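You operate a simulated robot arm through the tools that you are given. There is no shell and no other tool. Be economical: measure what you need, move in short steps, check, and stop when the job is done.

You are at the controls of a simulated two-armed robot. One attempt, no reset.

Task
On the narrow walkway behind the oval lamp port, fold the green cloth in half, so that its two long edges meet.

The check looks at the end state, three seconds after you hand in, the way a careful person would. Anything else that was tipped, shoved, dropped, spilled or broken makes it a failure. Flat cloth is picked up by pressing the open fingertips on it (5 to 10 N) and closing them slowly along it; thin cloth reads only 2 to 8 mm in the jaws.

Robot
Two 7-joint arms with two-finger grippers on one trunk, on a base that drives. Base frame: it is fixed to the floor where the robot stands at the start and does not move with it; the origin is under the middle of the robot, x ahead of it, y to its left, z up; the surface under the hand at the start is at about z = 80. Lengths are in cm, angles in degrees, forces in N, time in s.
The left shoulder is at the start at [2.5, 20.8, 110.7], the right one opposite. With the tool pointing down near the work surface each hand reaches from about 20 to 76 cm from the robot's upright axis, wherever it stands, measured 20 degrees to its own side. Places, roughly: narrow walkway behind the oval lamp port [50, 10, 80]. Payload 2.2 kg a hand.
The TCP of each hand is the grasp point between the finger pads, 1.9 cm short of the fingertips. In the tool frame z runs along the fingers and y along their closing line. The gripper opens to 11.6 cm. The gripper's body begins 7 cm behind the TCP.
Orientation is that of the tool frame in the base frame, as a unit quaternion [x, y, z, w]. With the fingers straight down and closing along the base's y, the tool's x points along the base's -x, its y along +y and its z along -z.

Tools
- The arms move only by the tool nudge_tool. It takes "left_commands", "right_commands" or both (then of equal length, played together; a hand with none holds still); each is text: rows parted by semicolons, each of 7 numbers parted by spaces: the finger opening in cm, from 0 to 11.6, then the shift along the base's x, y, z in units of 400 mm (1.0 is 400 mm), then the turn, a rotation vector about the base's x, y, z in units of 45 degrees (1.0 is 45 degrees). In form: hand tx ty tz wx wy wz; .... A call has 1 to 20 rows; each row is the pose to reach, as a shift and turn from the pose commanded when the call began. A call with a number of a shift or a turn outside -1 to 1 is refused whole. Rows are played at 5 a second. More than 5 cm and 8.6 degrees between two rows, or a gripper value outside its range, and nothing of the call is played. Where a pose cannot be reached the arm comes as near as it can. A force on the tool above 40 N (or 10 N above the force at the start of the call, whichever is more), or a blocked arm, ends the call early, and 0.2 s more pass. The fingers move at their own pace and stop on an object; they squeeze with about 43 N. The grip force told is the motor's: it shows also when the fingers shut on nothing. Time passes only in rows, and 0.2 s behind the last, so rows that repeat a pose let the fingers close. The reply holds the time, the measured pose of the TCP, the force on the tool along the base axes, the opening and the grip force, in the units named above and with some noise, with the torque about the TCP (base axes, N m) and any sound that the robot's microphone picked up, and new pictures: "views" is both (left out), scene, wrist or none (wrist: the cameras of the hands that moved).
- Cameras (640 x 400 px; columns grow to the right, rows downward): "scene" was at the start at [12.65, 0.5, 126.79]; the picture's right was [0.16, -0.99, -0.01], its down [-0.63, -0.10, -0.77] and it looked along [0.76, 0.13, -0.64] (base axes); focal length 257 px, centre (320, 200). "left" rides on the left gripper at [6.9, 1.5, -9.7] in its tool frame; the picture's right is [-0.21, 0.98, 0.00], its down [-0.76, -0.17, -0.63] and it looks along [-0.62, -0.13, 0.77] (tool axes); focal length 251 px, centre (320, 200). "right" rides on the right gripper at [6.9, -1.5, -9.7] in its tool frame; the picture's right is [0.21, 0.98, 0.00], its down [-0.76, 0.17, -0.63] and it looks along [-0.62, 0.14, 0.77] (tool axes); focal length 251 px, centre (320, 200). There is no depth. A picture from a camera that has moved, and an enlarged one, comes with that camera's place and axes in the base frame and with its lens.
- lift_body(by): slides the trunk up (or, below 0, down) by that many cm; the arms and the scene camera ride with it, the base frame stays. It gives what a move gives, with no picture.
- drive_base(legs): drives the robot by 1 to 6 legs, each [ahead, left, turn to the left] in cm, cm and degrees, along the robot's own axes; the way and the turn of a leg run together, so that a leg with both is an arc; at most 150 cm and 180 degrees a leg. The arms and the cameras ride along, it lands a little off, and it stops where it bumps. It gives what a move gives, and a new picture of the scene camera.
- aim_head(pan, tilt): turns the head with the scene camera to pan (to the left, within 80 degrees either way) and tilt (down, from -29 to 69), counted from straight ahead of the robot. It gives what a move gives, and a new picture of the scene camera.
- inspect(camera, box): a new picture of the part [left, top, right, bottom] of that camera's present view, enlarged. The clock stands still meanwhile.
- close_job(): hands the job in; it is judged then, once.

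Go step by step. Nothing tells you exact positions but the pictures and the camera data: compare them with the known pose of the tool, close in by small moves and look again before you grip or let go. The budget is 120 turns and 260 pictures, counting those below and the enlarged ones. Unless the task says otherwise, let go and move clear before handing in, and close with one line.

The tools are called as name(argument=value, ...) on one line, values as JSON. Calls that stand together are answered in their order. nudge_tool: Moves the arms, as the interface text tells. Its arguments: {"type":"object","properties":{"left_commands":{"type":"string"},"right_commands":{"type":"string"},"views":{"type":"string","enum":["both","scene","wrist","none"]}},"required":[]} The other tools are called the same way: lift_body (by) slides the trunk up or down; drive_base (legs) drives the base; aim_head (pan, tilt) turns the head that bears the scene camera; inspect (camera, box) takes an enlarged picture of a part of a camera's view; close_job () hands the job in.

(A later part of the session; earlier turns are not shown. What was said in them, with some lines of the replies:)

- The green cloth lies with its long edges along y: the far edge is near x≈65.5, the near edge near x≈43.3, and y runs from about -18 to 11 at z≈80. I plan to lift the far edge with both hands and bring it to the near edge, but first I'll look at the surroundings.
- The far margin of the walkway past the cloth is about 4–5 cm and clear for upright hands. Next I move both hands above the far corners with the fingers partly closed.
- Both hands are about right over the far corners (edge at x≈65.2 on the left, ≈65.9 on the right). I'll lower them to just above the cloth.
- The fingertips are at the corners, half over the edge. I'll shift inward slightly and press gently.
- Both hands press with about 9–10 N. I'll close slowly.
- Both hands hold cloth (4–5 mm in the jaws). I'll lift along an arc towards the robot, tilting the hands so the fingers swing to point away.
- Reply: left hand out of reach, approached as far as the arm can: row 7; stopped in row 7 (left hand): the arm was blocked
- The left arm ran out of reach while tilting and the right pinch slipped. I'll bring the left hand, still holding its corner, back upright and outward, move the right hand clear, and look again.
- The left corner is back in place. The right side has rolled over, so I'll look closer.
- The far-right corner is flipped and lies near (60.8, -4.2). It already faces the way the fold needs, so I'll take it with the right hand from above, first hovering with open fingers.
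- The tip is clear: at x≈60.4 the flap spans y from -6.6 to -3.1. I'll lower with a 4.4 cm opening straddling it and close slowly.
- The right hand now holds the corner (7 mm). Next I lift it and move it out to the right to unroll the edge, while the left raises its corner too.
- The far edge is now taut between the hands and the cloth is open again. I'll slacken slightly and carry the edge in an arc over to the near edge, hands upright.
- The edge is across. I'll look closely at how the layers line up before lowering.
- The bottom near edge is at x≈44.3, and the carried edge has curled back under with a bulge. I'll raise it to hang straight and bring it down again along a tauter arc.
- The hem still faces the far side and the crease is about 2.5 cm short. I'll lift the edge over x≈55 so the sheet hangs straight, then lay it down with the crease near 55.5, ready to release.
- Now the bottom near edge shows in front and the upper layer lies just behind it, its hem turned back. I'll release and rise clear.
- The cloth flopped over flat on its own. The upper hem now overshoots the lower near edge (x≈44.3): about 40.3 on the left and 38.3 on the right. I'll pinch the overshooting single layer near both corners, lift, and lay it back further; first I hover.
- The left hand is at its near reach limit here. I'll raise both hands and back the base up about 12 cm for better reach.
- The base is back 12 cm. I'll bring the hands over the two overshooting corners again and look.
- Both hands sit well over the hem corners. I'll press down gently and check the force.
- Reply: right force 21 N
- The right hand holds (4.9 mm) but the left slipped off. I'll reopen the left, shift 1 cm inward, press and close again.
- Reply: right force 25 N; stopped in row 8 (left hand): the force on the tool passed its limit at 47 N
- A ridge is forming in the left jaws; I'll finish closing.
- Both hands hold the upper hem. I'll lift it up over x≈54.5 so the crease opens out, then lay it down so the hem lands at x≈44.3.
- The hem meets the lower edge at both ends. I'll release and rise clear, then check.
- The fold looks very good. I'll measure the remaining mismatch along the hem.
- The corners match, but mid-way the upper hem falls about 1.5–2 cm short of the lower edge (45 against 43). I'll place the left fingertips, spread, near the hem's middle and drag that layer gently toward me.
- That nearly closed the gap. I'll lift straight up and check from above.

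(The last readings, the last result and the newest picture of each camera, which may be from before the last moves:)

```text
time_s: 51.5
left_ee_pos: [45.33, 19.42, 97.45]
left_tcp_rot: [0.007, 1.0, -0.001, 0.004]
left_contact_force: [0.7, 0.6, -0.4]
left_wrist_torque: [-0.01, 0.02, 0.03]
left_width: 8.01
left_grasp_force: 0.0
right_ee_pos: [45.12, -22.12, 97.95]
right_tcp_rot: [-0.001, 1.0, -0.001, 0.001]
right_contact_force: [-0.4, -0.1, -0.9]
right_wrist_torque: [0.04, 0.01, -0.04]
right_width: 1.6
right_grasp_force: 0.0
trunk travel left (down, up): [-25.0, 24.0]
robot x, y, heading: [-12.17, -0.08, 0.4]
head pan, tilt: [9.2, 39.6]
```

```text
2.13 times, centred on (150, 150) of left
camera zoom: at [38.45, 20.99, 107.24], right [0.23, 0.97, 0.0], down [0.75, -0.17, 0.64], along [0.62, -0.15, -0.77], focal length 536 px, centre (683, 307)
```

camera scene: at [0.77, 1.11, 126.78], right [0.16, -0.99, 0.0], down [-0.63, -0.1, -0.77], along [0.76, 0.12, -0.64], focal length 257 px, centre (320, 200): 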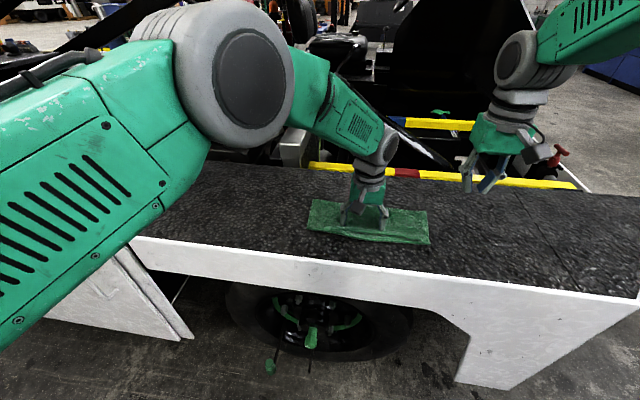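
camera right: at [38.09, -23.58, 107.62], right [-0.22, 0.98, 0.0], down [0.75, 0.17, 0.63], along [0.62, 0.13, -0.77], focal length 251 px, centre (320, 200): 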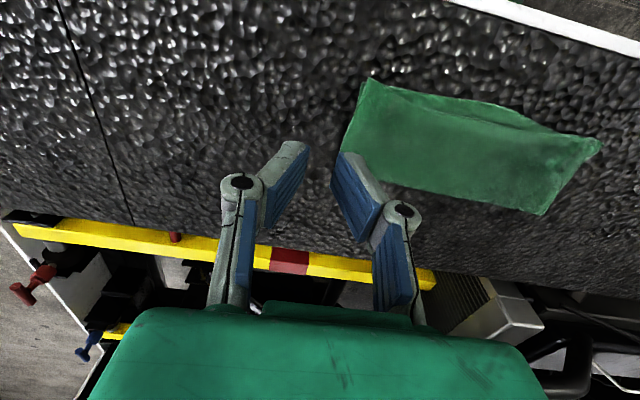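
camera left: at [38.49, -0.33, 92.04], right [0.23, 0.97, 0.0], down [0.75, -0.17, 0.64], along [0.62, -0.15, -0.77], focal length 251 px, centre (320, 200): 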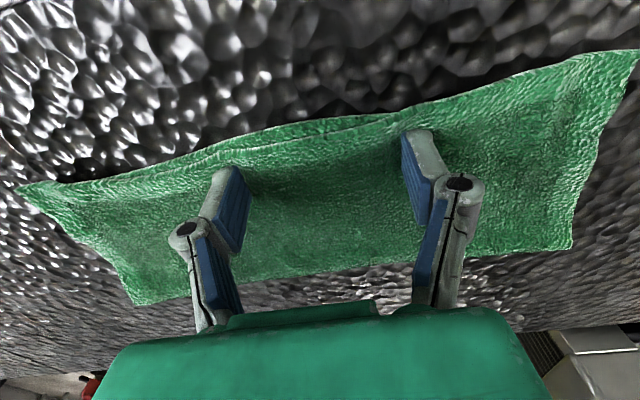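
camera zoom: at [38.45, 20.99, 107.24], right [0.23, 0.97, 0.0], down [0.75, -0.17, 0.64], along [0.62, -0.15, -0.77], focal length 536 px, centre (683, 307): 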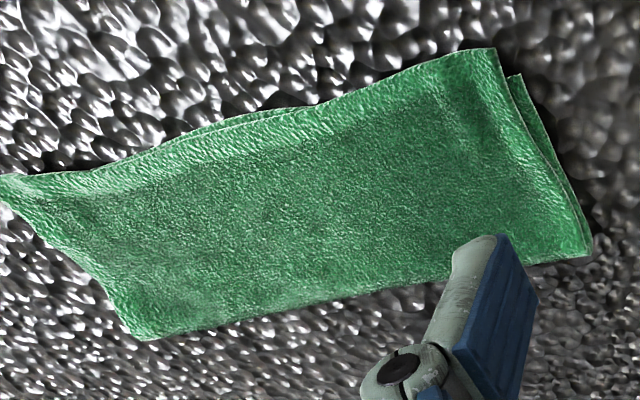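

The middle now meets, but both corners overshoot the lower corners by about 1.2 cm. I'll press lightly at each corner with near-closed fingers and slide the upper layer back about 1 cm.

nudge_tool(left_commands="1 0 -0.1 -0.03 0 0 0; 1 0 -0.2 -0.08 0 0 0; 1 0 -0.265 -0.16 0 0 0; 1 0 -0.265 -0.25 0 0 0; 1 0 -0.265 -0.33 0 0 0; 1 0 -0.265 -0.368 0 0 0; 1 0 -0.265 -0.382 0 0 0; 1 0 -0.265 -0.382 0 0 0; 1 0.007 -0.263 -0.382 0 0 0; 1 0.014 -0.26 -0.382 0 0 0; 1 0.021 -0.257 -0.382 0 0 0; 1 0.028 -0.254 -0.382 0 0 0; 1 0.028 -0.254 -0.382 0 0 0", right_commands="1 0 0.06 -0.03 0 0 0; 1 0 0.12 -0.08 0 0 0; 1 0 0.163 -0.16 0 0 0; 1 0 0.163 -0.25 0 0 0; 1 0 0.163 -0.34 0 0 0; 1 0 0.163 -0.38 0 0 0; 1 0 0.163 -0.394 0 0 0; 1 0 0.163 -0.394 0 0 0; 1 0.007 0.163 -0.394 0 0 0; 1 0.014 0.163 -0.394 0 0 0; 1 0.021 0.163 -0.394 0 0 0; 1 0.028 0.163 -0.394 0 0 0; 1 0.028 0.163 -0.394 0 0 0", views="wrist")

```text
time_s: 54.3
left_ee_pos: [46.65, 9.09, 82.4]
left_tcp_rot: [0.007, 1.0, -0.003, 0.005]
left_contact_force: [-1.2, 1.2, 6.5]
left_wrist_torque: [0.01, 0.06, 0.0]
left_width: 0.9
left_grasp_force: 0.0
right_ee_pos: [46.23, -15.5, 82.12]
right_tcp_rot: [-0.002, 1.0, -0.001, 0.002]
right_contact_force: [-2.6, 0.2, 9.1]
right_wrist_torque: [-0.01, 0.06, -0.02]
right_width: 1.11
right_grasp_force: 0.0
trunk travel left (down, up): [-25.0, 24.0]
robot x, y, heading: [-12.6, -0.03, -0.1]
head pan, tilt: [9.2, 39.6]
camera right: at [39.24, -17.03, 91.79], right [-0.22, 0.98, 0.0], down [0.75, 0.17, 0.63], along [0.62, 0.13, -0.77], focal length 251 px, centre (320, 200)
camera left: at [39.54, 10.77, 92.02], right [0.23, 0.97, 0.0], down [0.75, -0.17, 0.64], along [0.62, -0.15, -0.77], focal length 251 px, centre (320, 200)
```

right: 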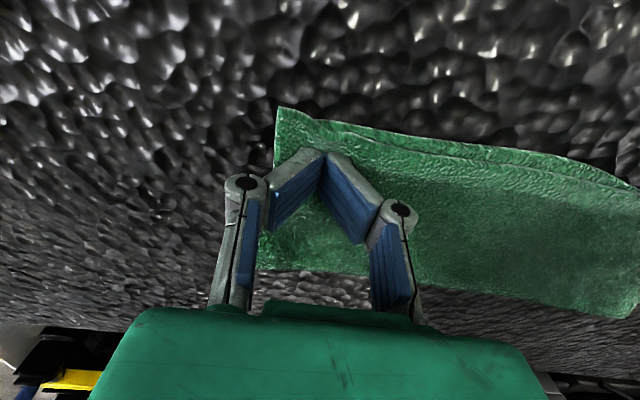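
left: 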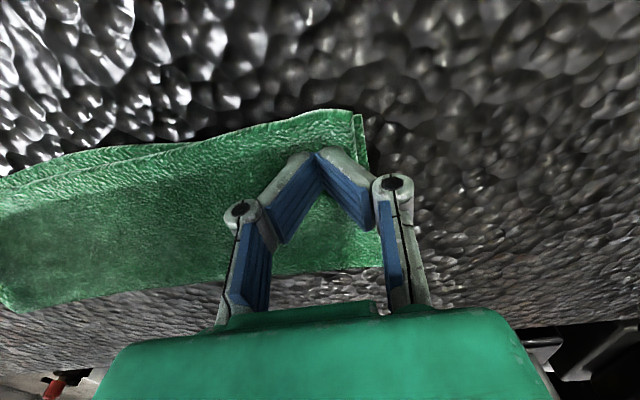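

The corners now line up. I'll lift straight up, move clear and check.

nudge_tool(left_commands="1 0 0 0.03 0 0 0; 1 0 0 0.08 0 0 0; 1 0 0 0.16 0 0 0; 1 0 0.05 0.26 0 0 0; 1 0 0.14 0.36 0 0 0; 1 0 0.25 0.38 0 0 0; 1 0 0.25 0.38 0 0 0", right_commands="1 0 0 0.03 0 0 0; 1 0 0 0.08 0 0 0; 1 0 0 0.16 0 0 0; 1 0 -0.05 0.26 0 0 0; 1 0 -0.1 0.36 0 0 0; 1 0 -0.16 0.39 0 0 0; 1 0 -0.16 0.39 0 0 0", views="scene")

inspect(camera="scene", box=[290, 180, 450, 270])

inspect(camera="right", box=[330, 60, 630, 230])

inspect(camera="left", box=[0, 70, 300, 230])

```text
refused: row 5 steps farther than a row can; nothing moved
```

```text
4.00 times, centred on (370, 225) of scene
camera zoom: at [0.57, 1.27, 126.81], right [0.16, -0.99, 0.0], down [-0.63, -0.1, -0.77], along [0.76, 0.12, -0.64], focal length 1028 px, centre (120, 100)
```

zoom: 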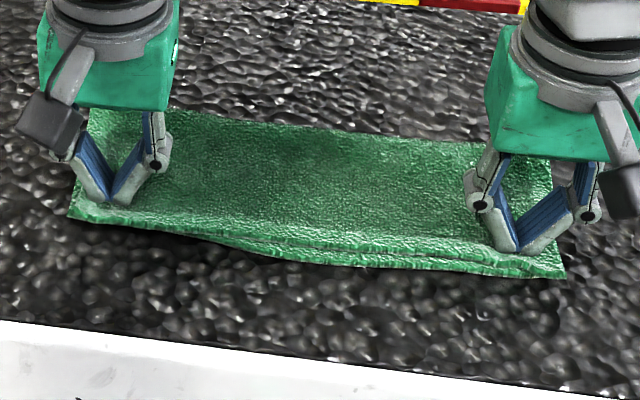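

```text
2.13 times, centred on (480, 145) of right
camera zoom: at [39.24, -17.03, 91.79], right [-0.22, 0.98, 0.0], down [0.75, 0.17, 0.63], along [0.62, 0.13, -0.77], focal length 536 px, centre (-21, 317)
```

zoom: 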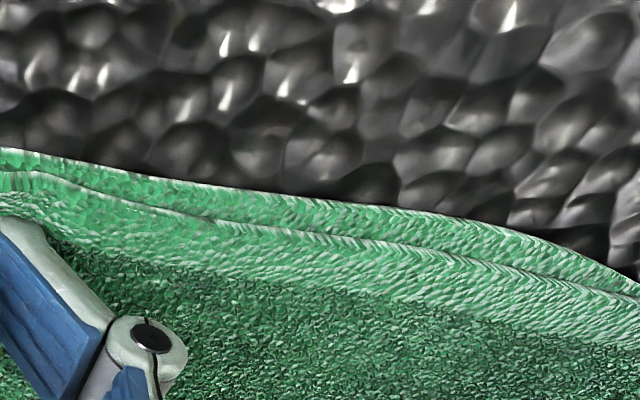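

```text
2.13 times, centred on (150, 150) of left
camera zoom: at [39.54, 10.77, 92.02], right [0.23, 0.97, 0.0], down [0.75, -0.17, 0.64], along [0.62, -0.15, -0.77], focal length 536 px, centre (683, 307)
```

zoom: 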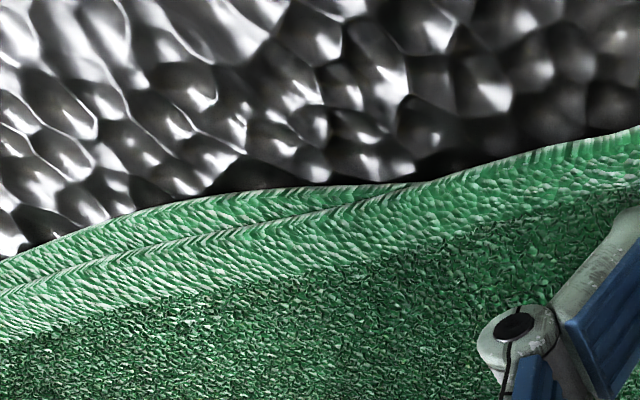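

That lift was refused for too large a step, so I'll redo it with smaller steps. The edges are now within roughly 1 cm everywhere.

nudge_tool(left_commands="1 0 0 0.03 0 0 0; 1 0 0 0.08 0 0 0; 1 0 0 0.16 0 0 0; 1 0 0.04 0.24 0 0 0; 1 0 0.1 0.32 0 0 0; 1 0 0.18 0.38 0 0 0; 1 0 0.25 0.38 0 0 0; 1 0 0.25 0.38 0 0 0", right_commands="1 0 0 0.03 0 0 0; 1 0 0 0.08 0 0 0; 1 0 0 0.16 0 0 0; 1 0 -0.03 0.24 0 0 0; 1 0 -0.07 0.32 0 0 0; 1 0 -0.12 0.38 0 0 0; 1 0 -0.16 0.39 0 0 0; 1 0 -0.16 0.39 0 0 0", views="scene")

inspect(camera="scene", box=[290, 180, 450, 270])

inspect(camera="right", box=[330, 60, 630, 230])

inspect(camera="left", box=[0, 70, 300, 230])

```text
time_s: 56.1
left_ee_pos: [46.47, 19.23, 97.47]
left_tcp_rot: [0.007, 1.0, -0.002, 0.004]
left_contact_force: [-0.1, -0.4, 0.6]
left_wrist_torque: [-0.03, -0.02, -0.03]
left_width: 1.01
left_grasp_force: 0.0
right_ee_pos: [46.2, -21.98, 97.79]
right_tcp_rot: [-0.002, 1.0, -0.002, 0.001]
right_contact_force: [-0.4, 0.2, -0.5]
right_wrist_torque: [-0.01, 0.0, 0.01]
right_width: 1.02
right_grasp_force: 0.0
trunk travel left (down, up): [-25.0, 24.0]
robot x, y, heading: [-11.69, -0.04, -0.1]
head pan, tilt: [9.2, 39.6]
camera scene: at [0.76, 1.28, 126.78], right [0.16, -0.99, 0.0], down [-0.63, -0.1, -0.77], along [0.76, 0.12, -0.64], focal length 257 px, centre (320, 200)
```

scene: 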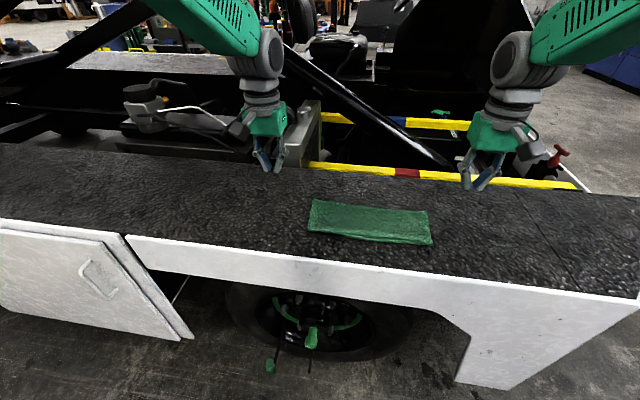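

```text
4.00 times, centred on (370, 225) of scene
camera zoom: at [0.76, 1.28, 126.78], right [0.16, -0.99, 0.0], down [-0.63, -0.1, -0.77], along [0.76, 0.12, -0.64], focal length 1028 px, centre (120, 100)
```

zoom: 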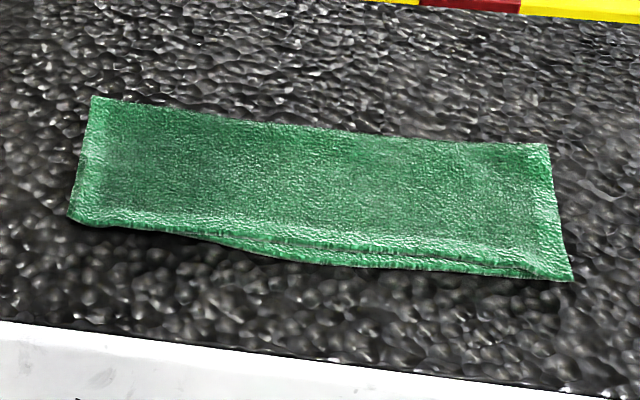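

```text
2.13 times, centred on (480, 145) of right
camera zoom: at [39.29, -23.45, 107.39], right [-0.22, 0.98, 0.0], down [0.75, 0.17, 0.63], along [0.62, 0.13, -0.77], focal length 536 px, centre (-21, 317)
```

zoom: 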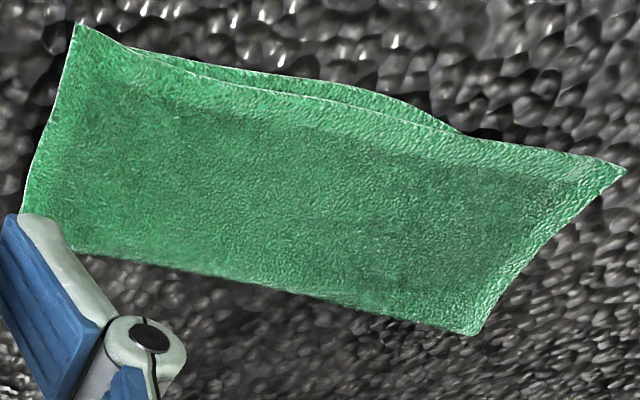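

```text
2.13 times, centred on (150, 150) of left
camera zoom: at [39.62, 20.79, 107.23], right [0.23, 0.97, 0.0], down [0.75, -0.17, 0.64], along [0.62, -0.15, -0.77], focal length 536 px, centre (683, 307)
```

zoom: 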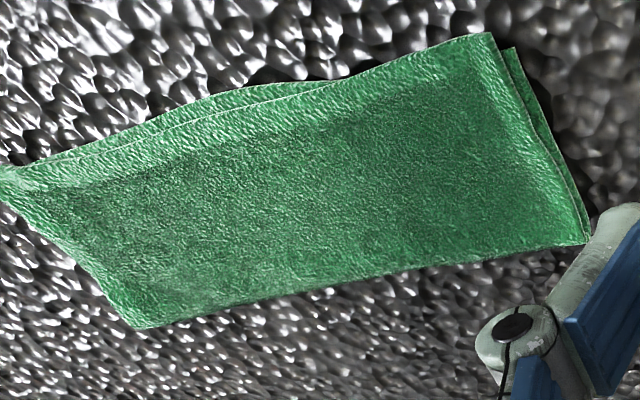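

The cloth is folded flat: the long edges meet to within about 1 cm along their length and both hands are clear. Nothing else moved, so I'm handing in.

close_job()

```text
The job is handed in.
```

The green cloth is folded in half on the walkway, with its two long edges meeting to within about 1 cm. The widest gap is near the middle. Both hands are clear, and I saw nothing else disturbed.
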